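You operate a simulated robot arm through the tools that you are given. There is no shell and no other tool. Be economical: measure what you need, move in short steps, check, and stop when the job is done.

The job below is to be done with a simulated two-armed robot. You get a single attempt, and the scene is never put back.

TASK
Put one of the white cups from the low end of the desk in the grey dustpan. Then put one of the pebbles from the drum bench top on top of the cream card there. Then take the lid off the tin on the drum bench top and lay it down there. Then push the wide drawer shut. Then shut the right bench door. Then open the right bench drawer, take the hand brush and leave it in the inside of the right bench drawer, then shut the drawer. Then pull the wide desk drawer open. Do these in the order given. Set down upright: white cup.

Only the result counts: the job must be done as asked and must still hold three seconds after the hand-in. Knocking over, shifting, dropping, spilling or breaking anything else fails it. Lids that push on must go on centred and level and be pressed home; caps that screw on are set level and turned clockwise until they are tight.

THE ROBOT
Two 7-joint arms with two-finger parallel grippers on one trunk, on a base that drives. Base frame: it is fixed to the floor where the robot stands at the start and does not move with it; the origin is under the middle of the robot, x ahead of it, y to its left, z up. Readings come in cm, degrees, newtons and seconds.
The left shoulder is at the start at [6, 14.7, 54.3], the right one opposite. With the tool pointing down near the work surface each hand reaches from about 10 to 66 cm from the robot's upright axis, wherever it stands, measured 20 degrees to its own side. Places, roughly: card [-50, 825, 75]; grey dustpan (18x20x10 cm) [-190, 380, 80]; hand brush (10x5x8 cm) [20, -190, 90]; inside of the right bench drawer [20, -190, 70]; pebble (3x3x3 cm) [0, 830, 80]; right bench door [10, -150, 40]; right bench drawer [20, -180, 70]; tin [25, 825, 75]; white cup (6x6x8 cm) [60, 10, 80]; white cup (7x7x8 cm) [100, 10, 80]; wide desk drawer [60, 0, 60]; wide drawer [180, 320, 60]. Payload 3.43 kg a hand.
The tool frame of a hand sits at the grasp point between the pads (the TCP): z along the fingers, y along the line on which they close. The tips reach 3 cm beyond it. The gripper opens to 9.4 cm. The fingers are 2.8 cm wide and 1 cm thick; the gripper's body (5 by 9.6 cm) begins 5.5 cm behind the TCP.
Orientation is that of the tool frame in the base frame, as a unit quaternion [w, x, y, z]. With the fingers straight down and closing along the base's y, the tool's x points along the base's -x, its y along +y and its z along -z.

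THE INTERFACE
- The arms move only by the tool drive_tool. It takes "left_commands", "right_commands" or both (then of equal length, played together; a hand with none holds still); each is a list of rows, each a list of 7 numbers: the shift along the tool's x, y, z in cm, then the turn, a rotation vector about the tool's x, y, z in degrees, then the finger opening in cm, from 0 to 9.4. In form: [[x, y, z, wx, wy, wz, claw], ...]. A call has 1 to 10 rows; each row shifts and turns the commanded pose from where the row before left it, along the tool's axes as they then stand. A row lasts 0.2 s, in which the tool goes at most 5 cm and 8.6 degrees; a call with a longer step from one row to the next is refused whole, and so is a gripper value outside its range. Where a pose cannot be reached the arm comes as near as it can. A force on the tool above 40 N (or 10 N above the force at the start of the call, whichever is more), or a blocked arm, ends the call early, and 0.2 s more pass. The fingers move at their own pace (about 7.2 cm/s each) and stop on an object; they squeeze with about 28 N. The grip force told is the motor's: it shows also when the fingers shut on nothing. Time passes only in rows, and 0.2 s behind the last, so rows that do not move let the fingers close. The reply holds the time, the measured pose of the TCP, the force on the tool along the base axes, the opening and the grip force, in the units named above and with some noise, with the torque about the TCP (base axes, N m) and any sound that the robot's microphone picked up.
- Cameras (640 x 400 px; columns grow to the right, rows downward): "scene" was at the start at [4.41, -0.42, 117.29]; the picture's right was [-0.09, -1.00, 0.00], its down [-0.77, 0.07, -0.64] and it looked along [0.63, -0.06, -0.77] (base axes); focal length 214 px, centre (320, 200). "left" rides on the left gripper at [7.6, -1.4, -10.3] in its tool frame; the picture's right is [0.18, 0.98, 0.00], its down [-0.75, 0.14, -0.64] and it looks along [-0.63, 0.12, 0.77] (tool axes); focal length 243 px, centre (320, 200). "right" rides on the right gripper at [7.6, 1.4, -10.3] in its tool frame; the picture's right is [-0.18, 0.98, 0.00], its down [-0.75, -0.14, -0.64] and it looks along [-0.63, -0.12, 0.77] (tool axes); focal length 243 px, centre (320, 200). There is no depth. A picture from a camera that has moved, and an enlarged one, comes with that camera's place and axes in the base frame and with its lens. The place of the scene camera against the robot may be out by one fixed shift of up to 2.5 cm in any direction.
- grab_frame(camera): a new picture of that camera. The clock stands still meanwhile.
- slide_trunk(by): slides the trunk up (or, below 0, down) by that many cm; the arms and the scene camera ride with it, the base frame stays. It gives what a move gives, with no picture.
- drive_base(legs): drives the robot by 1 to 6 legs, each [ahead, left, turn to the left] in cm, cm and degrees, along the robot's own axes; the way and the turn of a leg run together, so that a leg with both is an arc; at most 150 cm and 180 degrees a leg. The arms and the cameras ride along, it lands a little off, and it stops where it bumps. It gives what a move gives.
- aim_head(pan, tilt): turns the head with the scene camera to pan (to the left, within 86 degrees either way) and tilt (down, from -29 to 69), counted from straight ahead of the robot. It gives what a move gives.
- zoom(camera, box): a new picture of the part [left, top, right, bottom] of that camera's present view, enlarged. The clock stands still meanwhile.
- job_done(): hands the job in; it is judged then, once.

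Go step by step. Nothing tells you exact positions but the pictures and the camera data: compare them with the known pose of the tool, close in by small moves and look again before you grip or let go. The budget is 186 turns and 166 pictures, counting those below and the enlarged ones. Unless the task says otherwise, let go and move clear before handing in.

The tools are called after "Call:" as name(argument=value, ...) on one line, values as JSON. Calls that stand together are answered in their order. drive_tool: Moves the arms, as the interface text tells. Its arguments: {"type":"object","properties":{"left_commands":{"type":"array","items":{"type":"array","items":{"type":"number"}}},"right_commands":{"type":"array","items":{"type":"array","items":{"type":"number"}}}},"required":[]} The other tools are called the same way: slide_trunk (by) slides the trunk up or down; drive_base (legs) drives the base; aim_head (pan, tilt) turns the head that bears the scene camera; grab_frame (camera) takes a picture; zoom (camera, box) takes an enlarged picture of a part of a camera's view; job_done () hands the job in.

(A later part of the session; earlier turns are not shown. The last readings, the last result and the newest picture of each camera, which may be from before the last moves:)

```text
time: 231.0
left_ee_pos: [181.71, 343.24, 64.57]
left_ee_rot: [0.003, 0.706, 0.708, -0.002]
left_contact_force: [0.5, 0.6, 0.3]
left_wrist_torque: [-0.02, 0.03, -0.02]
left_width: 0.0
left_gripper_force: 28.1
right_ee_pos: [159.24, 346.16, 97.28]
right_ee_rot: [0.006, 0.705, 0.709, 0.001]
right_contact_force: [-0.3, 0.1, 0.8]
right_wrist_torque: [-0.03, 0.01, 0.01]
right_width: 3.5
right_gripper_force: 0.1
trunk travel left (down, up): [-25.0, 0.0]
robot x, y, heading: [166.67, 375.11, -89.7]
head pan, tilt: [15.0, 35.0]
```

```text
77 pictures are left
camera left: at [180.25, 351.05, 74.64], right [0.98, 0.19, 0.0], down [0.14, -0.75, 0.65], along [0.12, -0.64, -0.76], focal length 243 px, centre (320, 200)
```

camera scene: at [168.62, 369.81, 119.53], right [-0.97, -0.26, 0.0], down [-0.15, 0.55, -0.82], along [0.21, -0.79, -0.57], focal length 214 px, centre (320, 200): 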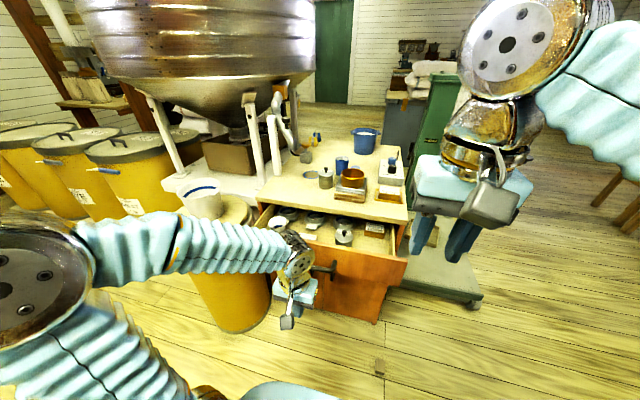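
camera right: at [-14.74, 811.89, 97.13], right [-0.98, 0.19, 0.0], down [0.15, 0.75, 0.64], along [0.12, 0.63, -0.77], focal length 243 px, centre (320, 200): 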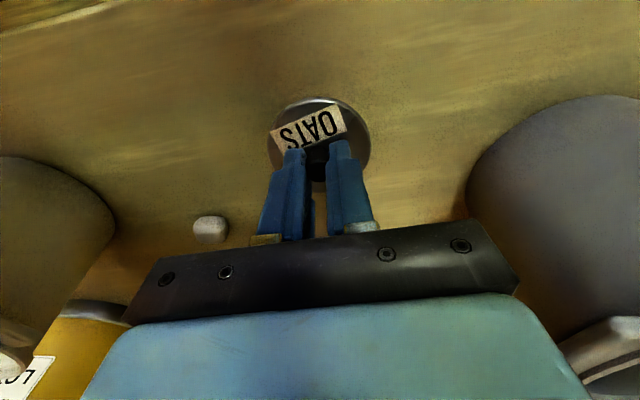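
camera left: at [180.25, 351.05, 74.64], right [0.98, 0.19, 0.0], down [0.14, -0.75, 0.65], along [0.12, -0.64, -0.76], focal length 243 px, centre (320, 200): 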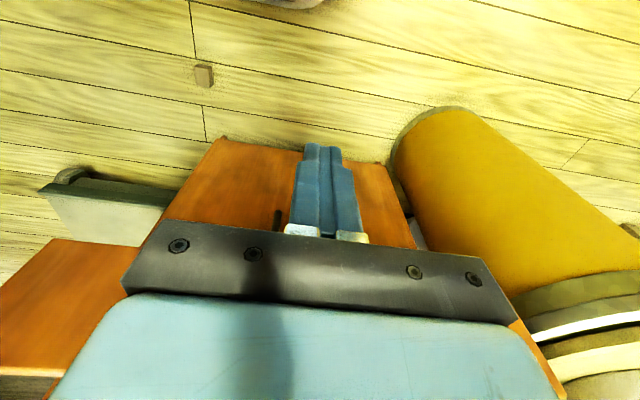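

The left arm would crowd the drum, so I'll raise it and push with the right hand, tilted so that the fingertips lead. First raise left and back up a little.

Call:
drive_tool(left_commands=[[0, 0, -4, 0, 0, 0, 0], [0, 0, -4, 0, 0, 0, 0], [0, 0, -4, 0, 0, 0, 0], [0, 0, -4, 0, 0, 0, 0], [0, 0, -4, 0, 0, 0, 0], [0, 0, -4, 0, 0, 0, 0], [0, 0, -4, 0, 0, 0, 0], [0, 0, -3, 0, 0, 0, 0]])

Call:
drive_base(legs=[[-12, 5, 0]])

Call:
drive_tool(right_commands=[[0, 0, 4, 0, 0, 0, 0], [0, 0, 4, 0, 0, 0, 0], [0, 0, 4, 0, 0, 0, 0], [0, 0, 4, 0, 0, 0, 0], [0, 0, 4, 0, 0, 0, 0], [0, 0, 4, 0, 0, 0, 0], [0, 0, 4, 0, 0, 0, 0], [0, 0, 3, 0, 0, 0, 0]])

Call:
drive_tool(right_commands=[[-1.5, 0, 0, 0, -8, 0, 0], [-1.5, 0, 0, 0, -8, 0, 0], [-1, 0, 0, 0, -8, 0, 0], [-1, 0, 0, 0, -8, 0, 0], [-1, 0, 0, 0, -8, 0, 0], [-1, 0, 0, 0, -8, 0, 0]])

Call:
grab_frame(camera="scene")

Call:
grab_frame(camera="right")

```text
time: 232.8
left_ee_pos: [181.65, 343.57, 95.55]
left_ee_rot: [0.005, 0.706, 0.709, -0.001]
left_contact_force: [1.2, -0.9, 1.1]
left_wrist_torque: [0.01, -0.01, 0.0]
left_width: 0.03
left_gripper_force: 27.9
right_ee_pos: [159.13, 346.19, 97.43]
right_ee_rot: [0.007, 0.706, 0.709, 0.0]
right_contact_force: [0.3, -0.1, 0.5]
right_wrist_torque: [0.02, 0.02, -0.04]
right_width: 3.5
right_gripper_force: 0.0
trunk travel left (down, up): [-25.0, 0.0]
robot x, y, heading: [166.69, 375.06, -89.8]
head pan, tilt: [15.0, 35.0]
```

```text
time: 234.1
left_ee_pos: [186.65, 355.14, 95.58]
left_ee_rot: [0.005, 0.706, 0.708, -0.002]
left_contact_force: [0.4, 0.4, -0.3]
left_wrist_torque: [0.0, 0.0, -0.04]
left_width: 0.0
left_gripper_force: 28.2
right_ee_pos: [164.16, 358.03, 97.41]
right_ee_rot: [0.007, 0.706, 0.708, 0.0]
right_contact_force: [-0.6, -0.2, -0.1]
right_wrist_torque: [0.05, 0.0, 0.0]
right_width: 3.48
right_gripper_force: 0.1
trunk travel left (down, up): [-25.0, 0.0]
robot x, y, heading: [171.25, 386.8, -90.0]
head pan, tilt: [15.0, 35.0]
```

```text
time: 235.9
left_ee_pos: [186.52, 355.23, 95.6]
left_ee_rot: [0.004, 0.706, 0.708, -0.002]
left_contact_force: [0.7, -0.2, -1.1]
left_wrist_torque: [-0.01, 0.03, -0.02]
left_width: 0.01
left_gripper_force: 27.9
right_ee_pos: [164.62, 357.81, 66.6]
right_ee_rot: [0.007, 0.706, 0.708, 0.0]
right_contact_force: [-0.1, -0.5, -0.3]
right_wrist_torque: [0.03, -0.02, 0.0]
right_width: 0.01
right_gripper_force: 28.3
trunk travel left (down, up): [-25.0, 0.0]
robot x, y, heading: [171.6, 386.53, -90.0]
head pan, tilt: [15.0, 35.0]
```

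```text
time: 237.3
left_ee_pos: [186.63, 355.14, 95.53]
left_ee_rot: [0.005, 0.706, 0.708, -0.002]
left_contact_force: [-0.6, 1.2, 0.5]
left_wrist_torque: [0.01, 0.03, -0.02]
left_width: 0.0
left_gripper_force: 28.1
right_ee_pos: [166.09, 349.43, 70.15]
right_ee_rot: [0.294, 0.645, 0.645, -0.286]
right_contact_force: [-0.9, -0.6, 0.4]
right_wrist_torque: [-0.03, -0.01, -0.01]
right_width: 0.0
right_gripper_force: 28.0
right hand out of reach, approached as far as the arm can: row 5, 6
trunk travel left (down, up): [-25.0, 0.0]
robot x, y, heading: [171.89, 386.75, -90.0]
head pan, tilt: [15.0, 35.0]
```

```text
76 pictures are left
camera scene: at [173.61, 381.54, 119.53], right [-0.97, -0.26, 0.0], down [-0.15, 0.55, -0.82], along [0.21, -0.79, -0.57], focal length 214 px, centre (320, 200)
```

scene: 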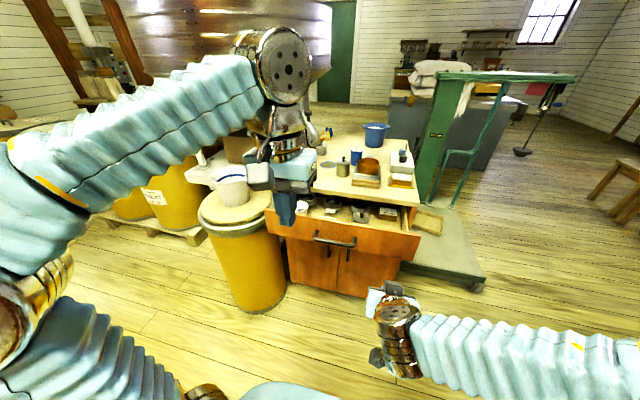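

```text
75 pictures are left
camera right: at [167.52, 362.28, 71.27], right [0.98, -0.12, 0.15], down [-0.15, -0.02, 0.99], along [-0.11, -0.99, -0.04], focal length 243 px, centre (320, 200)
```

right: 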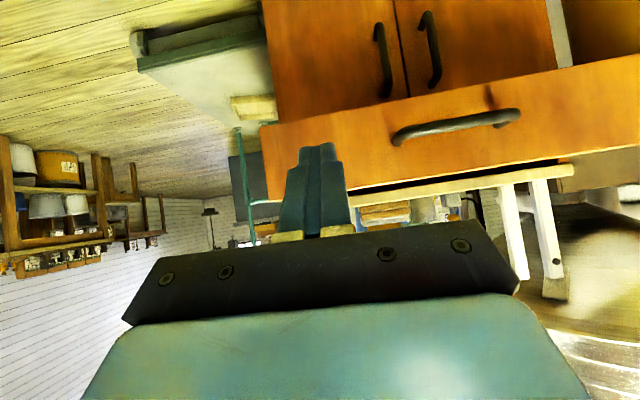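

The view shows the drawer front at z 58–68. Lower the hand to z≈63, drive closer 11 cm, then push.

Call:
drive_tool(right_commands=[[2.5, 0, 2.3, 0, 0, 0, 0], [2.5, 0, 2.3, 0, 0, 0, 0]])

Call:
drive_base(legs=[[11, 0, 0]])

Call:
grab_frame(camera="right")

```text
time: 237.9
left_ee_pos: [186.54, 355.26, 95.56]
left_ee_rot: [0.005, 0.706, 0.708, -0.002]
left_contact_force: [-0.1, 0.2, 0.1]
left_wrist_torque: [-0.01, 0.01, 0.0]
left_width: 0.0
left_gripper_force: 28.1
right_ee_pos: [168.14, 347.53, 64.62]
right_ee_rot: [0.294, 0.646, 0.644, -0.286]
right_contact_force: [-0.5, -0.3, -0.3]
right_wrist_torque: [0.01, 0.02, -0.03]
right_width: 0.0
right_gripper_force: 27.8
right hand out of reach, approached as far as the arm can: row 1, 2
trunk travel left (down, up): [-25.0, 0.0]
robot x, y, heading: [171.66, 386.68, -89.9]
head pan, tilt: [15.0, 35.0]
```

```text
time: 239.1
left_ee_pos: [186.45, 344.06, 95.63]
left_ee_rot: [0.005, 0.709, 0.705, -0.002]
left_contact_force: [1.2, 0.4, 0.5]
left_wrist_torque: [-0.02, 0.02, -0.05]
left_width: 0.0
left_gripper_force: 27.9
right_ee_pos: [167.85, 336.41, 64.63]
right_ee_rot: [0.293, 0.648, 0.642, -0.287]
right_contact_force: [-0.9, 0.0, 0.3]
right_wrist_torque: [-0.02, 0.01, -0.01]
right_width: 0.02
right_gripper_force: 27.7
trunk travel left (down, up): [-25.0, 0.0]
robot x, y, heading: [171.85, 375.66, -90.6]
head pan, tilt: [15.0, 35.0]
```

```text
74 pictures are left
camera right: at [169.31, 349.23, 65.72], right [0.98, -0.13, 0.15], down [-0.15, -0.02, 0.99], along [-0.12, -0.99, -0.04], focal length 243 px, centre (320, 200)
```

right: 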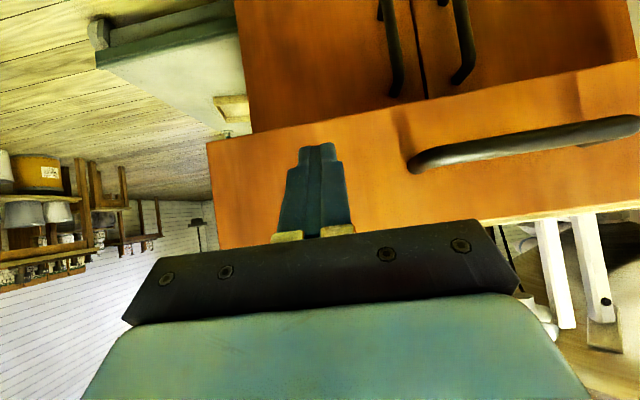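

Fingertips are aimed at the drawer front. Push forward.

Call:
drive_tool(right_commands=[[-1.66, 0, 1.87, 0, 0, 0, 0], [-1.66, 0, 1.87, 0, 0, 0, 0], [-1.66, 0, 1.87, 0, 0, 0, 0], [-1.33, 0, 1.5, 0, 0, 0, 0], [-1.33, 0, 1.5, 0, 0, 0, 0], [-1.33, 0, 1.5, 0, 0, 0, 0]])

Call:
grab_frame(camera="right")

```text
time: 240.5
left_ee_pos: [186.34, 343.86, 95.52]
left_ee_rot: [0.004, 0.709, 0.705, -0.002]
left_contact_force: [-0.4, 0.9, 0.2]
left_wrist_torque: [-0.03, 0.0, -0.02]
left_width: 0.01
left_gripper_force: 28.0
right_ee_pos: [167.9, 322.92, 64.52]
right_ee_rot: [0.293, 0.647, 0.642, -0.288]
right_contact_force: [0.1, -0.3, 0.5]
right_wrist_torque: [-0.04, 0.01, 0.01]
right_width: 0.02
right_gripper_force: 27.8
trunk travel left (down, up): [-25.0, 0.0]
robot x, y, heading: [171.69, 375.63, -90.4]
head pan, tilt: [15.0, 35.0]
```

```text
73 pictures are left
camera right: at [169.45, 335.76, 65.64], right [0.98, -0.13, 0.15], down [-0.15, -0.02, 0.99], along [-0.12, -0.99, -0.04], focal length 243 px, centre (320, 200)
```

right: 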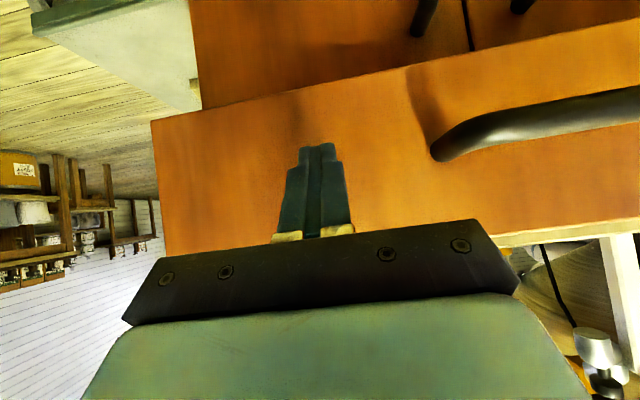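

Not yet touching; continue.

Call:
drive_tool(right_commands=[[-1.33, 0, 1.5, 0, 0, 0, 0], [-1, 0, 1.12, 0, 0, 0, 0], [-1, 0, 1.12, 0, 0, 0, 0], [-1, 0, 1.12, 0, 0, 0, 0], [-1, 0, 1.12, 0, 0, 0, 0], [-1, 0, 1.12, 0, 0, 0, 0], [-1, 0, 1.12, 0, 0, 0, 0]])

Call:
grab_frame(camera="right")

Call:
grab_frame(camera="scene")

```text
time: 241.8
left_ee_pos: [186.38, 344.07, 95.7]
left_ee_rot: [0.004, 0.709, 0.705, -0.001]
left_contact_force: [-0.5, 0.1, -0.8]
left_wrist_torque: [-0.05, 0.01, 0.02]
left_width: 0.0
left_gripper_force: 28.3
right_ee_pos: [167.86, 314.75, 64.56]
right_ee_rot: [0.291, 0.648, 0.644, -0.284]
right_contact_force: [-2.0, 12.6, 4.7]
right_wrist_torque: [-0.03, -0.03, -0.04]
right_width: 0.01
right_gripper_force: 27.9
trunk travel left (down, up): [-25.0, 0.0]
robot x, y, heading: [171.3, 375.96, -90.3]
head pan, tilt: [15.0, 35.0]
stopped in row 6 (right hand): the force on the tool passed its limit at 53 N (the readings are from after the stop); the commanded pose is now the measured one
```

```text
72 pictures are left
camera right: at [169.31, 327.62, 65.77], right [0.98, -0.13, 0.15], down [-0.15, -0.03, 0.99], along [-0.12, -0.99, -0.04], focal length 243 px, centre (320, 200)
```

right: 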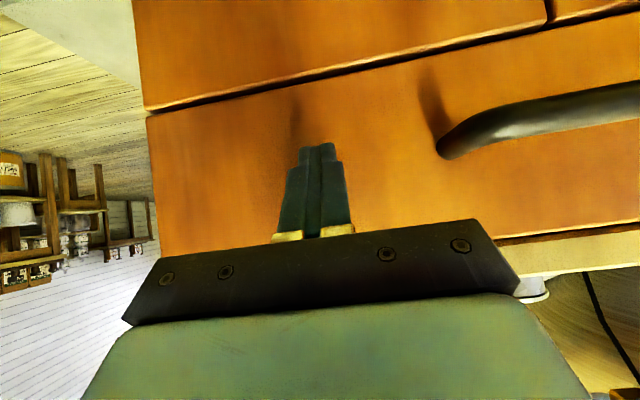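

```text
71 pictures are left
camera scene: at [173.52, 370.55, 119.55], right [-0.97, -0.25, 0.0], down [-0.14, 0.55, -0.82], along [0.21, -0.79, -0.57], focal length 214 px, centre (320, 200)
```

scene: 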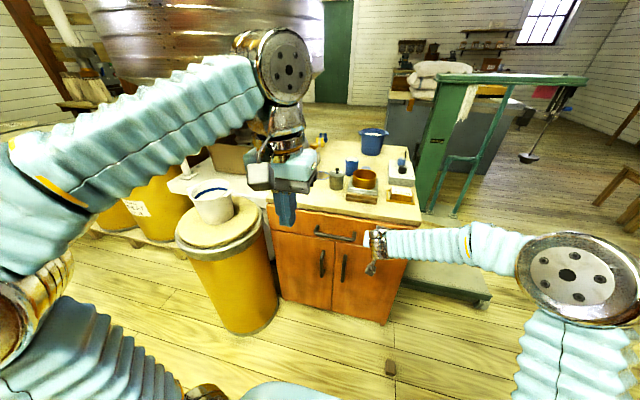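

The drawer seems closed (53 N spike). Push once more lightly to make sure.

Call:
drive_tool(right_commands=[[-0.5, 0, 0.56, 0, 0, 0, 0], [-0.3, 0, 0.34, 0, 0, 0, 0], [-0.3, 0, 0.34, 0, 0, 0, 0]])

Call:
zoom(camera="scene", box=[260, 150, 440, 290])

```text
time: 242.1
left_ee_pos: [186.4, 344.09, 95.56]
left_ee_rot: [0.004, 0.709, 0.705, -0.001]
left_contact_force: [-0.2, 0.1, -1.3]
left_wrist_torque: [0.01, -0.02, 0.0]
left_width: 0.01
left_gripper_force: 27.6
right_ee_pos: [167.95, 314.75, 64.38]
right_ee_rot: [0.289, 0.649, 0.645, -0.283]
right_contact_force: [-2.9, 19.2, 8.1]
right_wrist_torque: [-0.04, 0.0, -0.05]
right_width: 0.0
right_gripper_force: 27.7
trunk travel left (down, up): [-25.0, 0.0]
robot x, y, heading: [171.28, 375.51, -90.5]
head pan, tilt: [15.0, 35.0]
stopped in row 1 (right hand): the force on the tool passed its limit at 53 N (the readings are from after the stop); the commanded pose is now the measured one
```

```text
2.86 times, centred on (350, 220) of scene
camera zoom: at [173.51, 370.63, 119.54], right [-0.97, -0.25, 0.0], down [-0.14, 0.55, -0.82], along [0.21, -0.79, -0.57], focal length 613 px, centre (234, 143)
```

zoom: 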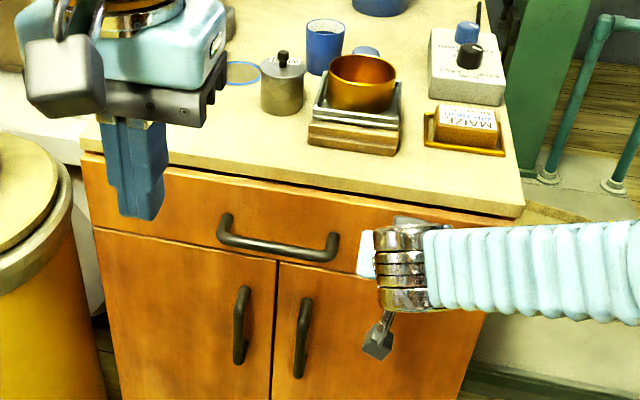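

Drawer is shut. Retract the right hand, level it, raise it, and drive back the way I came (heading -90).

Call:
drive_tool(right_commands=[[2, 0, -2.2, 0, 0, 0, 2], [2.6, 0, -3, 0, 0, 0, 2], [2.6, 0, -3, 0, 0, 0, 2], [0, 0, -2, 0, 8, 0, 2], [0, 0, -2, 0, 8, 0, 2], [0, 0, -2, 0, 8, 0, 2], [0, 0, -2, 0, 8, 0, 2], [0, 0, -3, 0, 8, 0, 2], [0, 0, -3, 0, 8, 0, 2]])

Call:
drive_tool(right_commands=[[0, 0, -4, 0, 0, 0, 2], [0, 0, -4, 0, 0, 0, 2], [0, 0, -4, 0, 0, 0, 2], [0, 0, -4, 0, 0, 0, 2]])

Call:
drive_base(legs=[[0, -75, 0], [40, 0, 0], [45, -60, 0], [85, 0, 0]])

Call:
grab_frame(camera="scene")

```text
time: 244.1
left_ee_pos: [186.36, 343.91, 95.53]
left_ee_rot: [0.004, 0.709, 0.706, -0.001]
left_contact_force: [0.4, 0.0, -0.1]
left_wrist_torque: [0.02, -0.01, 0.0]
left_width: 0.0
left_gripper_force: 28.4
right_ee_pos: [167.97, 331.49, 76.9]
right_ee_rot: [0.0, 0.708, 0.706, 0.006]
right_contact_force: [-0.2, -1.1, 0.7]
right_wrist_torque: [0.0, -0.01, -0.01]
right_width: 2.0
right_gripper_force: 0.1
trunk travel left (down, up): [-25.0, 0.0]
robot x, y, heading: [171.85, 375.7, -90.3]
head pan, tilt: [15.0, 35.0]
```

```text
time: 245.1
left_ee_pos: [186.29, 343.92, 95.46]
left_ee_rot: [0.004, 0.709, 0.705, -0.002]
left_contact_force: [-0.6, -0.7, 0.3]
left_wrist_torque: [0.0, -0.06, 0.0]
left_width: 0.0
left_gripper_force: 28.0
right_ee_pos: [167.68, 331.3, 92.78]
right_ee_rot: [0.001, 0.708, 0.706, 0.006]
right_contact_force: [-0.4, 0.1, 0.0]
right_wrist_torque: [-0.01, 0.0, 0.0]
right_width: 1.99
right_gripper_force: 0.0
trunk travel left (down, up): [-25.0, 0.0]
robot x, y, heading: [171.06, 375.89, -90.5]
head pan, tilt: [15.0, 35.0]
```

```text
time: 259.1
left_ee_pos: [43.86, 176.16, 95.49]
left_ee_rot: [0.004, 0.72, 0.694, -0.001]
left_contact_force: [0.3, 0.2, 0.5]
left_wrist_torque: [0.01, 0.02, 0.04]
left_width: 0.0
left_gripper_force: 28.1
right_ee_pos: [24.66, 164.13, 92.84]
right_ee_rot: [0.002, 0.719, 0.695, 0.005]
right_contact_force: [0.7, 1.1, -0.2]
right_wrist_torque: [-0.01, 0.0, 0.03]
right_width: 2.0
right_gripper_force: 0.2
trunk travel left (down, up): [-25.0, 0.0]
robot x, y, heading: [29.91, 208.09, -92.3]
head pan, tilt: [15.0, 35.0]
```

```text
69 pictures are left
camera scene: at [31.89, 203.0, 119.53], right [-0.98, -0.22, 0.0], down [-0.13, 0.56, -0.82], along [0.18, -0.8, -0.57], focal length 214 px, centre (320, 200)
```

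scene: 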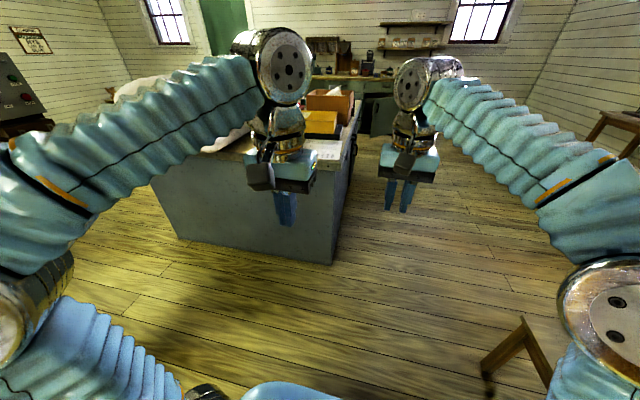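

Good clearance: desk corner (44,107), stool leg (-34,151). Continue south.

Call:
drive_tool(right_commands=[[4, 0, -1, 0, 0, 0, 2], [4, 0, -1, 0, 0, 0, 2], [4, 0, -1, 0, 0, 0, 2]])

Call:
drive_base(legs=[[55, -22, 2], [50, -5, 0], [85, -20, 0]])

Call:
aim_head(pan=10, tilt=30)

Call:
grab_frame(camera="scene")

```text
time: 259.9
left_ee_pos: [43.95, 176.21, 95.46]
left_ee_rot: [0.005, 0.72, 0.693, -0.001]
left_contact_force: [0.1, -0.4, -0.7]
left_wrist_torque: [0.01, -0.02, 0.01]
left_width: 0.0
left_gripper_force: 28.1
right_ee_pos: [25.26, 176.0, 95.75]
right_ee_rot: [0.0, 0.719, 0.695, 0.006]
right_contact_force: [-0.4, 0.2, 0.3]
right_wrist_torque: [-0.03, -0.02, -0.02]
right_width: 1.99
right_gripper_force: 0.0
trunk travel left (down, up): [-25.0, 0.0]
robot x, y, heading: [29.96, 208.46, -92.3]
head pan, tilt: [15.0, 35.0]
```

```text
time: 270.1
left_ee_pos: [0.53, -13.76, 95.55]
left_ee_rot: [0.004, 0.693, 0.721, -0.001]
left_contact_force: [-0.2, -0.2, 0.1]
left_wrist_torque: [0.0, 0.02, -0.02]
left_width: 0.01
left_gripper_force: 28.1
right_ee_pos: [-18.06, -15.3, 95.68]
right_ee_rot: [0.001, 0.692, 0.722, 0.005]
right_contact_force: [-0.2, -0.1, -0.2]
right_wrist_torque: [-0.02, 0.0, -0.02]
right_width: 2.01
right_gripper_force: 0.1
trunk travel left (down, up): [-25.0, 0.0]
robot x, y, heading: [-16.06, 17.21, -87.8]
head pan, tilt: [15.0, 35.0]
```

```text
time: 270.7
left_ee_pos: [0.55, -13.74, 95.52]
left_ee_rot: [0.004, 0.692, 0.722, 0.0]
left_contact_force: [-0.1, 0.6, -0.7]
left_wrist_torque: [-0.01, -0.01, 0.02]
left_width: 0.0
left_gripper_force: 27.9
right_ee_pos: [-18.16, -15.44, 95.73]
right_ee_rot: [0.001, 0.692, 0.721, 0.005]
right_contact_force: [-0.5, -0.1, -0.5]
right_wrist_torque: [-0.01, 0.0, -0.01]
right_width: 2.01
right_gripper_force: 0.1
trunk travel left (down, up): [-25.0, 0.0]
robot x, y, heading: [-15.48, 17.14, -87.9]
head pan, tilt: [10.0, 30.0]
```

```text
68 pictures are left
camera scene: at [-14.15, 11.77, 120.3], right [-0.98, -0.21, 0.0], down [-0.11, 0.49, -0.87], along [0.18, -0.85, -0.5], focal length 214 px, centre (320, 200)
```

scene: 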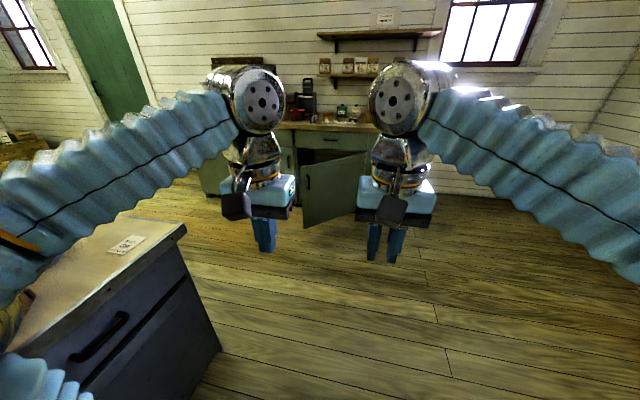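

The green bench with the half-open right door is ahead. Zoom to see it.

Call:
zoom(camera="scene", box=[190, 90, 450, 240])

```text
2.46 times, centred on (320, 165) of scene
camera zoom: at [-14.15, 11.77, 120.3], right [-0.98, -0.21, 0.0], down [-0.11, 0.49, -0.87], along [0.18, -0.85, -0.5], focal length 528 px, centre (320, 286)
```

zoom: 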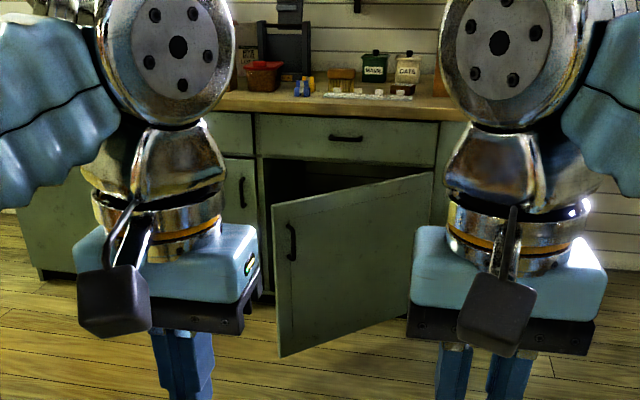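

Door's free edge is at about (29,-127), hinge at (-16,-166). I'll move in front and push it at x≈22 with the left hand, fingertips leading.

Call:
drive_base(legs=[[102, 22, -2]])

Call:
aim_head(pan=0, tilt=45)

Call:
grab_frame(camera="scene")

```text
time: 276.1
left_ee_pos: [21.1, -116.33, 95.48]
left_ee_rot: [0.005, 0.716, 0.698, -0.002]
left_contact_force: [0.3, -0.1, 0.0]
left_wrist_torque: [0.0, 0.02, -0.01]
left_width: 0.0
left_gripper_force: 27.6
right_ee_pos: [2.49, -116.85, 95.79]
right_ee_rot: [0.001, 0.715, 0.699, 0.005]
right_contact_force: [-0.7, 0.6, -0.7]
right_wrist_torque: [-0.02, -0.02, 0.02]
right_width: 2.01
right_gripper_force: 0.0
trunk travel left (down, up): [-25.0, 0.0]
robot x, y, heading: [6.9, -84.08, -91.3]
head pan, tilt: [10.0, 30.0]
```

```text
time: 276.9
left_ee_pos: [21.09, -116.33, 95.47]
left_ee_rot: [0.005, 0.716, 0.698, 0.001]
left_contact_force: [0.9, -0.7, -0.5]
left_wrist_torque: [-0.02, 0.0, -0.01]
left_width: 0.0
left_gripper_force: 28.4
right_ee_pos: [2.42, -116.98, 95.73]
right_ee_rot: [0.001, 0.715, 0.699, 0.004]
right_contact_force: [-0.5, -0.8, 0.7]
right_wrist_torque: [0.0, -0.01, -0.01]
right_width: 1.99
right_gripper_force: 0.1
trunk travel left (down, up): [-25.0, 0.0]
robot x, y, heading: [6.95, -84.62, -91.2]
head pan, tilt: [0.0, 45.0]
```

```text
66 pictures are left
camera scene: at [6.53, -89.28, 118.05], right [-1.0, 0.03, 0.0], down [0.02, 0.71, -0.71], along [-0.02, -0.71, -0.71], focal length 214 px, centre (320, 200)
```

scene: 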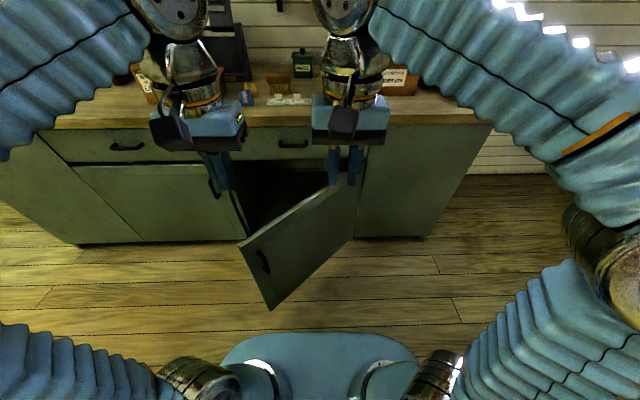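

Door geometry refined: hinge (-12,-156), free edge (29,-125). Back up a little, lower and tilt the left hand.

Call:
drive_base(legs=[[-14, 0, 1]])

Call:
drive_tool(left_commands=[[0, 0, 4.6, 0, 0, 0, 0], [0, 0, 4.6, 0, 0, 0, 0], [0, 0, 4.6, 0, 0, 0, 0], [0, 0, 4.6, 0, 0, 0, 0], [0, 0, 4.6, 0, 0, 0, 0], [0, 0, 4.6, 0, 0, 0, 0], [0, 0, 4.6, 0, 0, 0, 0], [0, 0, 4.6, 0, 0, 0, 0], [0, 0, 4.6, 0, 0, 0, 0]])

Call:
drive_tool(left_commands=[[-1.5, 0, 0, 0, -8, 0, 0], [-1.5, 0, 0, 0, -8, 0, 0], [-1.5, 0, 0, 0, -8, 0, 0], [-1.5, 0, 0, 0, -8, 0, 0], [-1, 0, 0, 0, -8, 0, 0], [-1, 0, 0, 0, -8, 0, 0]])

Call:
grab_frame(camera="left")

```text
time: 278.2
left_ee_pos: [21.96, -102.11, 95.47]
left_ee_rot: [0.005, 0.708, 0.706, -0.001]
left_contact_force: [0.4, -0.3, 0.5]
left_wrist_torque: [0.01, 0.0, -0.07]
left_width: 0.0
left_gripper_force: 28.2
right_ee_pos: [3.27, -102.97, 95.64]
right_ee_rot: [0.001, 0.709, 0.705, 0.004]
right_contact_force: [0.3, 0.8, 0.6]
right_wrist_torque: [0.0, 0.06, -0.02]
right_width: 1.96
right_gripper_force: 0.1
trunk travel left (down, up): [-25.0, 0.0]
robot x, y, heading: [7.11, -70.27, -90.2]
head pan, tilt: [0.0, 45.0]
```

```text
time: 280.2
left_ee_pos: [22.22, -102.75, 54.19]
left_ee_rot: [0.005, 0.708, 0.706, 0.0]
left_contact_force: [0.2, -0.4, -0.4]
left_wrist_torque: [-0.02, 0.01, 0.02]
left_width: 0.0
left_gripper_force: 27.8
right_ee_pos: [3.4, -102.97, 95.76]
right_ee_rot: [0.001, 0.708, 0.706, 0.006]
right_contact_force: [0.9, -0.1, 0.4]
right_wrist_torque: [-0.02, 0.0, 0.0]
right_width: 2.0
right_gripper_force: 0.0
trunk travel left (down, up): [-25.0, 0.0]
robot x, y, heading: [7.39, -70.14, -90.6]
head pan, tilt: [0.0, 45.0]
```

```text
time: 281.6
left_ee_pos: [20.46, -116.78, 57.63]
left_ee_rot: [0.29, 0.647, 0.643, -0.29]
left_contact_force: [-0.9, 0.6, 0.5]
left_wrist_torque: [-0.04, 0.0, 0.0]
left_width: 0.0
left_gripper_force: 27.1
left hand out of reach, approached as far as the arm can: row 1, 2, 3, 4, 5, 6
right_ee_pos: [3.23, -102.88, 95.71]
right_ee_rot: [0.002, 0.708, 0.706, 0.005]
right_contact_force: [-0.1, 0.2, 0.7]
right_wrist_torque: [0.02, 0.0, 0.01]
right_width: 2.03
right_gripper_force: 0.0
trunk travel left (down, up): [-25.0, 0.0]
robot x, y, heading: [7.42, -70.17, -90.6]
head pan, tilt: [0.0, 45.0]
```

```text
65 pictures are left
camera left: at [19.11, -104.07, 58.66], right [0.98, 0.12, -0.13], down [0.14, -0.02, 0.99], along [0.11, -0.99, -0.04], focal length 243 px, centre (320, 200)
```

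left: 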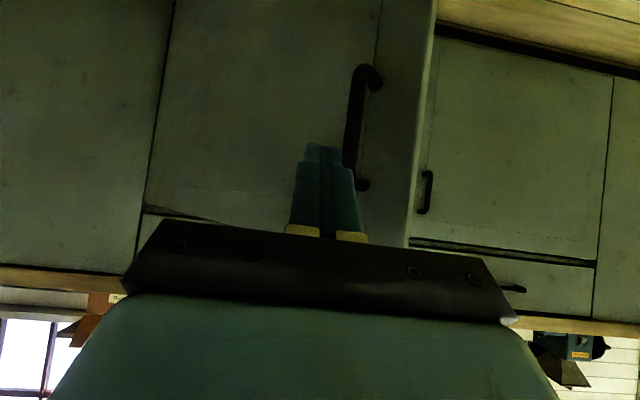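

Fingers aim beside the door handle. Shift 3 cm left of it and push forward.

Call:
drive_tool(left_commands=[[-1.66, -1.5, 1.87, 0, 0, 0, 0], [-1.66, -1.5, 1.87, 0, 0, 0, 0], [-1.66, 0, 1.87, 0, 0, 0, 0], [-1.66, 0, 1.87, 0, 0, 0, 0], [-1.66, 0, 1.87, 0, 0, 0, 0], [-1.66, 0, 1.87, 0, 0, 0, 0], [-1.66, 0, 1.87, 0, 0, 0, 0], [-1.66, 0, 1.87, 0, 0, 0, 0]])

Call:
grab_frame(camera="left")

```text
time: 283.4
left_ee_pos: [17.43, -136.63, 57.73]
left_ee_rot: [0.291, 0.647, 0.643, -0.289]
left_contact_force: [0.7, -0.8, 0.1]
left_wrist_torque: [-0.01, 0.03, -0.03]
left_width: 0.02
left_gripper_force: 27.9
right_ee_pos: [3.28, -102.92, 95.8]
right_ee_rot: [0.001, 0.708, 0.706, 0.005]
right_contact_force: [-0.4, -0.4, -0.1]
right_wrist_torque: [-0.03, 0.0, 0.02]
right_width: 2.03
right_gripper_force: 0.0
trunk travel left (down, up): [-25.0, 0.0]
robot x, y, heading: [7.19, -70.38, -90.6]
head pan, tilt: [0.0, 45.0]
```

```text
64 pictures are left
camera left: at [16.08, -123.92, 58.71], right [0.98, 0.12, -0.13], down [0.14, -0.02, 0.99], along [0.11, -0.99, -0.04], focal length 243 px, centre (320, 200)
```

left: 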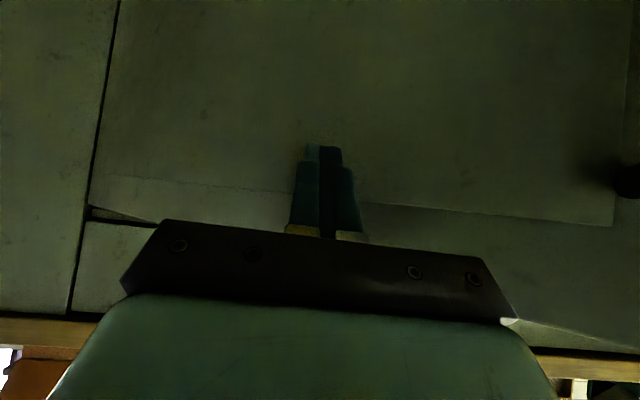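

The door is moving with the fingertips. Advance the base 10 cm, then finish with the arm.

Call:
drive_base(legs=[[10, 0, 0]])

Call:
drive_tool(left_commands=[[-1, 0, 1.12, 0, 0, 0, 0], [-1, 0, 1.12, 0, 0, 0, 0], [-1, 0, 1.12, 0, 0, 0, 0], [-1, 0, 1.12, 0, 0, 0, 0], [-1, 0, 1.12, 0, 0, 0, 0], [-1, 0, 1.12, 0, 0, 0, 0], [-1, 0, 1.12, 0, 0, 0, 0]])

Call:
grab_frame(camera="left")

Call:
grab_frame(camera="scene")

```text
time: 284.6
left_ee_pos: [17.2, -146.72, 57.73]
left_ee_rot: [0.291, 0.647, 0.643, -0.288]
left_contact_force: [-0.3, 0.4, 0.3]
left_wrist_torque: [0.02, 0.0, 0.0]
left_width: 0.0
left_gripper_force: 28.1
right_ee_pos: [3.11, -112.84, 95.74]
right_ee_rot: [0.002, 0.709, 0.706, 0.005]
right_contact_force: [0.2, 0.6, 0.3]
right_wrist_torque: [-0.04, -0.03, -0.01]
right_width: 2.02
right_gripper_force: 0.1
trunk travel left (down, up): [-25.0, 0.0]
robot x, y, heading: [7.09, -80.29, -90.3]
head pan, tilt: [0.0, 45.0]
```

```text
time: 286.1
left_ee_pos: [17.42, -157.22, 57.64]
left_ee_rot: [0.29, 0.647, 0.643, -0.289]
left_contact_force: [0.4, 0.1, -0.3]
left_wrist_torque: [-0.02, 0.0, 0.0]
left_width: 0.0
left_gripper_force: 27.8
right_ee_pos: [3.07, -112.87, 95.8]
right_ee_rot: [0.002, 0.709, 0.706, 0.005]
right_contact_force: [0.1, -0.2, 0.5]
right_wrist_torque: [-0.01, 0.0, 0.02]
right_width: 2.01
right_gripper_force: 0.1
trunk travel left (down, up): [-25.0, 0.0]
robot x, y, heading: [7.09, -80.43, -90.6]
head pan, tilt: [0.0, 45.0]
```

```text
63 pictures are left
camera left: at [15.95, -144.44, 58.57], right [0.98, 0.12, -0.13], down [0.14, -0.02, 0.99], along [0.11, -0.99, -0.04], focal length 243 px, centre (320, 200)
```

left: 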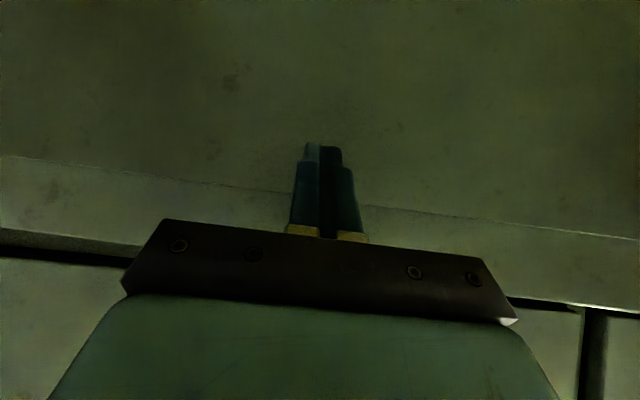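

```text
62 pictures are left
camera scene: at [6.79, -85.22, 118.04], right [-1.0, 0.01, 0.0], down [0.01, 0.71, -0.71], along [-0.01, -0.71, -0.71], focal length 214 px, centre (320, 200)
```

scene: 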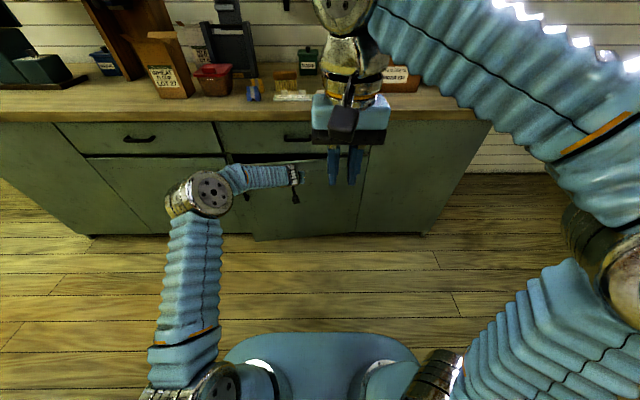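

The door is nearly shut. Push until it stops.

Call:
drive_tool(left_commands=[[-1, 0, 1.12, 0, 0, 0, 0], [-1, 0, 1.12, 0, 0, 0, 0], [-1, 0, 1.12, 0, 0, 0, 0], [-1, 0, 1.12, 0, 0, 0, 0], [-1, 0, 1.12, 0, 0, 0, 0]])

Call:
zoom(camera="scene", box=[150, 90, 470, 270])

```text
time: 287.1
left_ee_pos: [17.17, -161.97, 57.69]
left_ee_rot: [0.289, 0.647, 0.644, -0.287]
left_contact_force: [0.3, 13.7, 4.8]
left_wrist_torque: [-0.06, -0.05, 0.03]
left_width: 0.01
left_gripper_force: 28.1
right_ee_pos: [3.14, -112.74, 95.75]
right_ee_rot: [0.001, 0.709, 0.706, 0.005]
right_contact_force: [0.3, 0.7, -0.8]
right_wrist_torque: [0.0, -0.01, 0.02]
right_width: 2.0
right_gripper_force: 0.0
trunk travel left (down, up): [-25.0, 0.0]
robot x, y, heading: [7.31, -80.17, -90.3]
head pan, tilt: [0.0, 45.0]
stopped in row 4 (left hand): the force on the tool passed its limit at 56 N (the readings are from after the stop); the commanded pose is now the measured one
```

```text
2.00 times, centred on (310, 180) of scene
camera zoom: at [6.79, -85.07, 118.06], right [-1.0, 0.01, 0.0], down [0.01, 0.71, -0.71], along [-0.01, -0.71, -0.71], focal length 429 px, centre (340, 240)
```

zoom: 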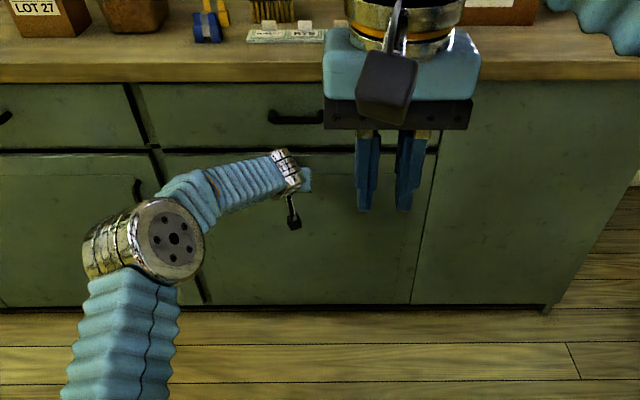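

The right door is shut (front at y≈-164). Now retract the left hand, level it to horizontal and roll it so the fingers close vertically for the drawer bar.

Call:
drive_tool(left_commands=[[2, 0, -2.2, 0, 0, 0, 2], [2.6, 0, -3, 0, 0, 0, 4], [2.6, 0, -3, 0, 0, 0, 6], [0, 0, 0, 0, -8, 0, 6], [0, 0, 0, 0, -8, 0, 6], [0, 0, 0, 0, -8, 0, 6], [0, 0, 0, 0, -8, 0, 6], [0, 0, 0, 0, -8, 0, 6]])

Call:
drive_tool(left_commands=[[0, 0, 0, 0, 0, -8.5, 6], [0, 0, 0, 0, 0, -8.5, 6], [0, 0, 0, 0, 0, -8.5, 6], [0, 0, 0, 0, 0, -8.5, 6], [0, 0, 0, 0, 0, -8.5, 6], [0, 0, 0, 0, 0, -8.5, 6], [0, 0, 0, 0, 0, -8.5, 6], [0, 0, 0, 0, 0, -8.5, 6], [0, 0, 0, 0, 0, -8.5, 6], [0, 0, 0, 0, 0, -8.5, 6]])

Call:
grab_frame(camera="left")

Call:
grab_frame(camera="scene")

```text
time: 288.9
left_ee_pos: [16.09, -151.09, 57.76]
left_ee_rot: [0.495, 0.509, 0.509, -0.488]
left_contact_force: [-0.2, -0.8, 0.1]
left_wrist_torque: [0.01, 0.01, -0.01]
left_width: 5.99
left_gripper_force: 0.0
left hand out of reach, approached as far as the arm can: row 7, 8
right_ee_pos: [3.3, -112.92, 95.91]
right_ee_rot: [0.001, 0.708, 0.706, 0.006]
right_contact_force: [-0.4, 0.1, -0.3]
right_wrist_torque: [0.01, 0.06, -0.01]
right_width: 1.99
right_gripper_force: 0.0
trunk travel left (down, up): [-25.0, 0.0]
robot x, y, heading: [6.99, -80.03, -90.5]
head pan, tilt: [0.0, 45.0]
```

```text
time: 291.1
left_ee_pos: [4.94, -152.31, 76.35]
left_ee_rot: [0.034, 0.038, 0.729, -0.682]
left_contact_force: [-0.5, -0.1, 0.3]
left_wrist_torque: [0.02, -0.01, -0.05]
left_width: 5.97
left_gripper_force: 0.1
left hand out of reach, approached as far as the arm can: row 1, 2, 3, 4, 5, 6, 7, 8, 9, 10
right_ee_pos: [3.13, -112.91, 95.66]
right_ee_rot: [0.001, 0.709, 0.706, 0.005]
right_contact_force: [0.7, -0.9, 0.3]
right_wrist_torque: [-0.01, 0.01, 0.01]
right_width: 1.98
right_gripper_force: 0.0
trunk travel left (down, up): [-25.0, 0.0]
robot x, y, heading: [6.83, -80.36, -90.2]
head pan, tilt: [0.0, 45.0]
```

```text
60 pictures are left
camera left: at [-2.73, -142.16, 77.66], right [-0.08, 0.07, -0.99], down [0.77, 0.64, -0.02], along [0.64, -0.76, -0.1], focal length 243 px, centre (320, 200)
```

left: 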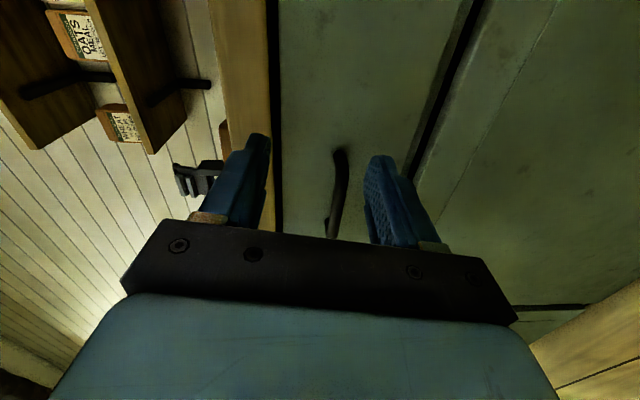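

```text
59 pictures are left
camera scene: at [6.79, -85.23, 118.04], right [-1.0, 0.01, 0.0], down [0.01, 0.71, -0.71], along [-0.01, -0.71, -0.71], focal length 214 px, centre (320, 200)
```

scene: 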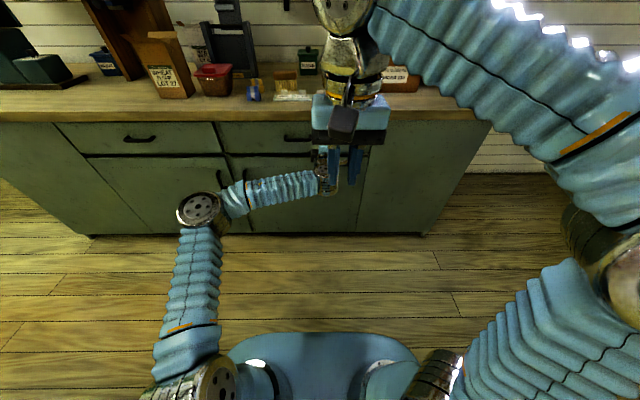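

The bar handle appears between the fingers at z≈73.8. The commanded pose lags; bring the command to z≈74, x≈13.

Call:
drive_tool(left_commands=[[0, -4, 0, 0, 0, 0, 5], [0, -4, 0, 0, 0, 0, 5], [0, -4, 0, 0, 0, 0, 5], [0, -4, 0, 0, 0, 0, 5]])

Call:
grab_frame(camera="left")

```text
time: 292.1
left_ee_pos: [3.39, -153.03, 92.21]
left_ee_rot: [0.031, 0.032, 0.719, -0.694]
left_contact_force: [0.2, -0.9, 0.0]
left_wrist_torque: [-0.02, -0.03, -0.03]
left_width: 5.0
left_gripper_force: 0.0
right_ee_pos: [3.31, -113.01, 95.61]
right_ee_rot: [0.001, 0.709, 0.706, 0.005]
right_contact_force: [0.3, -0.8, 0.1]
right_wrist_torque: [0.04, -0.02, -0.01]
right_width: 1.99
right_gripper_force: 0.0
trunk travel left (down, up): [-25.0, 0.0]
robot x, y, heading: [6.71, -80.1, -90.5]
head pan, tilt: [0.0, 45.0]
```

```text
58 pictures are left
camera left: at [-4.3, -142.73, 93.23], right [-0.09, 0.04, -0.99], down [0.76, 0.64, -0.05], along [0.64, -0.76, -0.09], focal length 243 px, centre (320, 200)
```

left: 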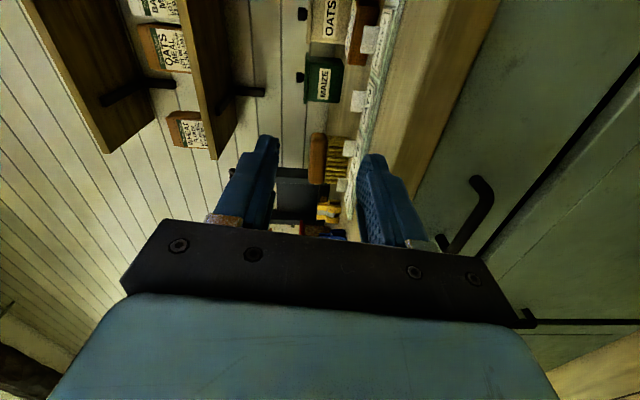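

The pose follows the measured one. Lower back to z≈74 and shift to x≈12.

Call:
drive_tool(left_commands=[[-2.2, 4.5, 0, 0, 0, 0, 5], [-2.2, 4.5, 0, 0, 0, 0, 5], [-2.2, 4.5, 0, 0, 0, 0, 5], [-2.2, 4.5, 0, 0, 0, 0, 5]])

Call:
grab_frame(camera="left")

```text
time: 293.1
left_ee_pos: [14.06, -152.11, 76.92]
left_ee_rot: [0.033, 0.036, 0.724, -0.688]
left_contact_force: [-0.2, 0.1, -0.9]
left_wrist_torque: [0.04, 0.0, 0.01]
left_width: 5.0
left_gripper_force: 0.0
left hand out of reach, approached as far as the arm can: row 4
right_ee_pos: [3.17, -112.96, 95.72]
right_ee_rot: [0.0, 0.709, 0.705, 0.005]
right_contact_force: [-0.4, 0.4, -0.1]
right_wrist_torque: [-0.01, -0.01, 0.0]
right_width: 2.02
right_gripper_force: 0.1
trunk travel left (down, up): [-25.0, 0.0]
robot x, y, heading: [6.81, -80.32, -90.6]
head pan, tilt: [0.0, 45.0]
```

```text
57 pictures are left
camera left: at [6.41, -141.84, 78.12], right [-0.09, 0.05, -0.99], down [0.77, 0.64, -0.03], along [0.64, -0.76, -0.1], focal length 243 px, centre (320, 200)
```

left: 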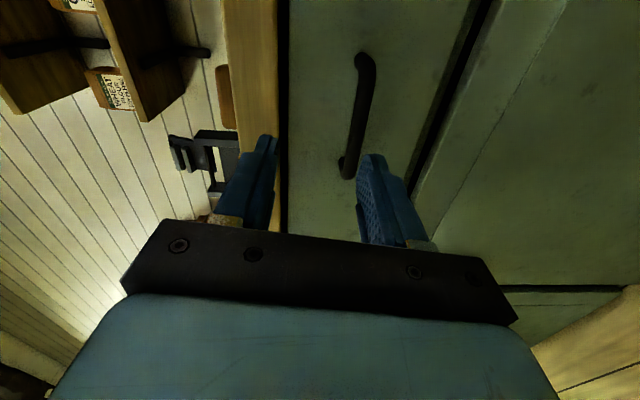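

The hand can't go lower in this pose, so I'll slide the trunk down 3 cm, then approach the bar.

Call:
slide_trunk(by=-3.2)

Call:
drive_tool(left_commands=[[0, 0, 2, 0, 0, 0, 5], [0, 0, 2, 0, 0, 0, 5]])

Call:
grab_frame(camera="left")

```text
time: 293.8
left_ee_pos: [14.03, -152.15, 73.73]
left_ee_rot: [0.033, 0.035, 0.725, -0.687]
left_contact_force: [-0.5, -0.1, -0.4]
left_wrist_torque: [-0.01, 0.03, 0.0]
left_width: 5.01
left_gripper_force: 0.2
right_ee_pos: [3.11, -112.99, 92.59]
right_ee_rot: [0.001, 0.709, 0.706, 0.005]
right_contact_force: [0.1, -0.3, -0.7]
right_wrist_torque: [-0.02, 0.0, -0.02]
right_width: 2.01
right_gripper_force: 0.0
trunk travel left (down, up): [-21.8, 3.2]
robot x, y, heading: [7.18, -80.5, -90.2]
head pan, tilt: [0.0, 45.0]
```

```text
time: 294.4
left_ee_pos: [13.94, -156.23, 73.52]
left_ee_rot: [0.033, 0.035, 0.726, -0.686]
left_contact_force: [0.2, 1.2, 0.3]
left_wrist_torque: [0.01, 0.02, 0.05]
left_width: 4.99
left_gripper_force: 0.1
right_ee_pos: [3.18, -112.95, 92.57]
right_ee_rot: [0.001, 0.709, 0.706, 0.005]
right_contact_force: [0.1, -0.2, 0.4]
right_wrist_torque: [0.02, 0.0, 0.0]
right_width: 2.02
right_gripper_force: 0.0
trunk travel left (down, up): [-21.8, 3.2]
robot x, y, heading: [6.68, -80.52, -90.3]
head pan, tilt: [0.0, 45.0]
```

```text
56 pictures are left
camera left: at [6.35, -145.97, 74.68], right [-0.09, 0.05, -0.99], down [0.76, 0.64, -0.03], along [0.64, -0.76, -0.1], focal length 243 px, centre (320, 200)
```

left: 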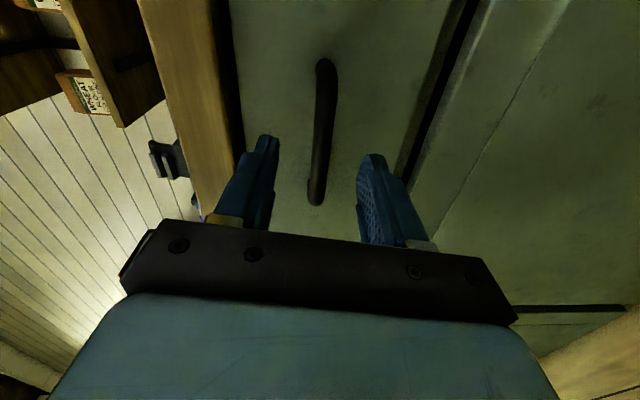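

Bar is centred between the fingers. Advance 3 cm more and look.

Call:
drive_tool(left_commands=[[-0.5, 0, 1.5, 0, 0, 0, 5], [-0.5, 0, 1.5, 0, 0, 0, 5]])

Call:
grab_frame(camera="left")

```text
time: 295.0
left_ee_pos: [14.8, -159.44, 73.4]
left_ee_rot: [0.033, 0.035, 0.725, -0.687]
left_contact_force: [-0.2, 0.2, -0.1]
left_wrist_torque: [-0.01, 0.01, -0.03]
left_width: 5.0
left_gripper_force: 0.0
right_ee_pos: [3.05, -112.96, 92.45]
right_ee_rot: [0.0, 0.708, 0.706, 0.006]
right_contact_force: [0.0, -0.5, 0.0]
right_wrist_torque: [-0.03, 0.0, 0.01]
right_width: 2.02
right_gripper_force: 0.0
trunk travel left (down, up): [-21.8, 3.2]
robot x, y, heading: [6.94, -80.26, -90.4]
head pan, tilt: [0.0, 45.0]
```

```text
55 pictures are left
camera left: at [7.17, -149.03, 74.53], right [-0.09, 0.05, -0.99], down [0.77, 0.64, -0.03], along [0.64, -0.76, -0.1], focal length 243 px, centre (320, 200)
```

left: 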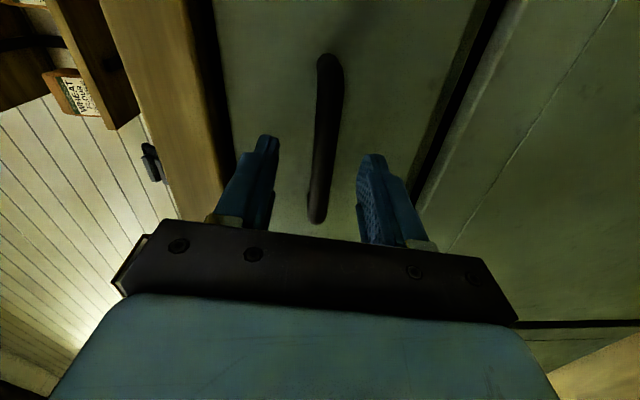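

The bar is at y≈-161, between the pads. Advance 1 cm and close.

Call:
drive_tool(left_commands=[[0.3, 0, 1, 0, 0, 0, 5], [0, 0, 0, 0, 0, 0, 3], [0, 0, 0, 0, 0, 0, 1], [0, 0, 0, 0, 0, 0, 0.5], [0, 0, 0, 0, 0, 0, 0.5]])

```text
time: 296.2
left_ee_pos: [14.62, -160.34, 73.1]
left_ee_rot: [0.031, 0.034, 0.726, -0.686]
left_contact_force: [0.3, 5.7, -10.0]
left_wrist_torque: [0.23, 1.4, 0.36]
left_width: 1.61
left_gripper_force: 44.7
right_ee_pos: [3.14, -112.91, 92.53]
right_ee_rot: [0.001, 0.709, 0.706, 0.005]
right_contact_force: [-0.1, 0.1, 0.0]
right_wrist_torque: [-0.02, -0.01, 0.03]
right_width: 2.02
right_gripper_force: 0.0
trunk travel left (down, up): [-21.8, 3.2]
robot x, y, heading: [7.14, -80.55, -90.5]
head pan, tilt: [0.0, 45.0]
```

Gripped the bar. Pull the drawer open in steps.

Call:
drive_tool(left_commands=[[0, 0.07, -1, 0, 0, 0, 0.5], [0, 0.13, -2, 0, 0, 0, 0.5], [0, 0.16, -2.5, 0, 0, 0, 0.5], [0, 0.16, -2.5, 0, 0, 0, 0.5], [0, 0.16, -2.5, 0, 0, 0, 0.5]])

Call:
grab_frame(camera="scene")

```text
time: 297.4
left_ee_pos: [14.62, -149.92, 73.18]
left_ee_rot: [0.032, 0.036, 0.728, -0.684]
left_contact_force: [-4.3, 0.9, -22.0]
left_wrist_torque: [0.37, 1.39, -0.8]
left_width: 1.64
left_gripper_force: 44.8
right_ee_pos: [3.19, -113.12, 92.45]
right_ee_rot: [0.0, 0.709, 0.705, 0.006]
right_contact_force: [-0.4, -0.1, -0.2]
right_wrist_torque: [-0.02, 0.0, 0.01]
right_width: 1.96
right_gripper_force: 0.0
trunk travel left (down, up): [-21.8, 3.2]
robot x, y, heading: [6.81, -80.7, -90.5]
head pan, tilt: [0.0, 45.0]
```

```text
54 pictures are left
camera scene: at [6.79, -85.4, 114.82], right [-1.0, 0.01, 0.0], down [0.01, 0.71, -0.71], along [-0.01, -0.71, -0.71], focal length 214 px, centre (320, 200)
```

scene: 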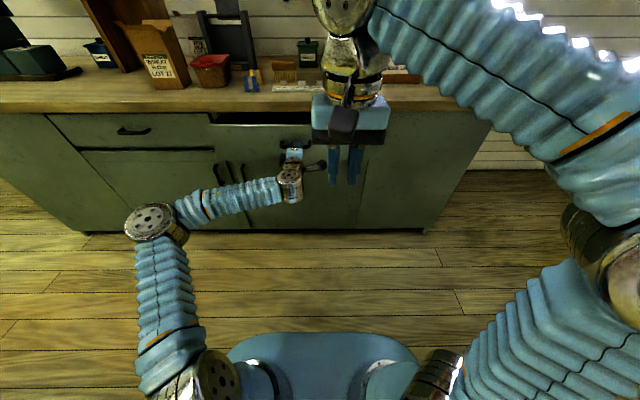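

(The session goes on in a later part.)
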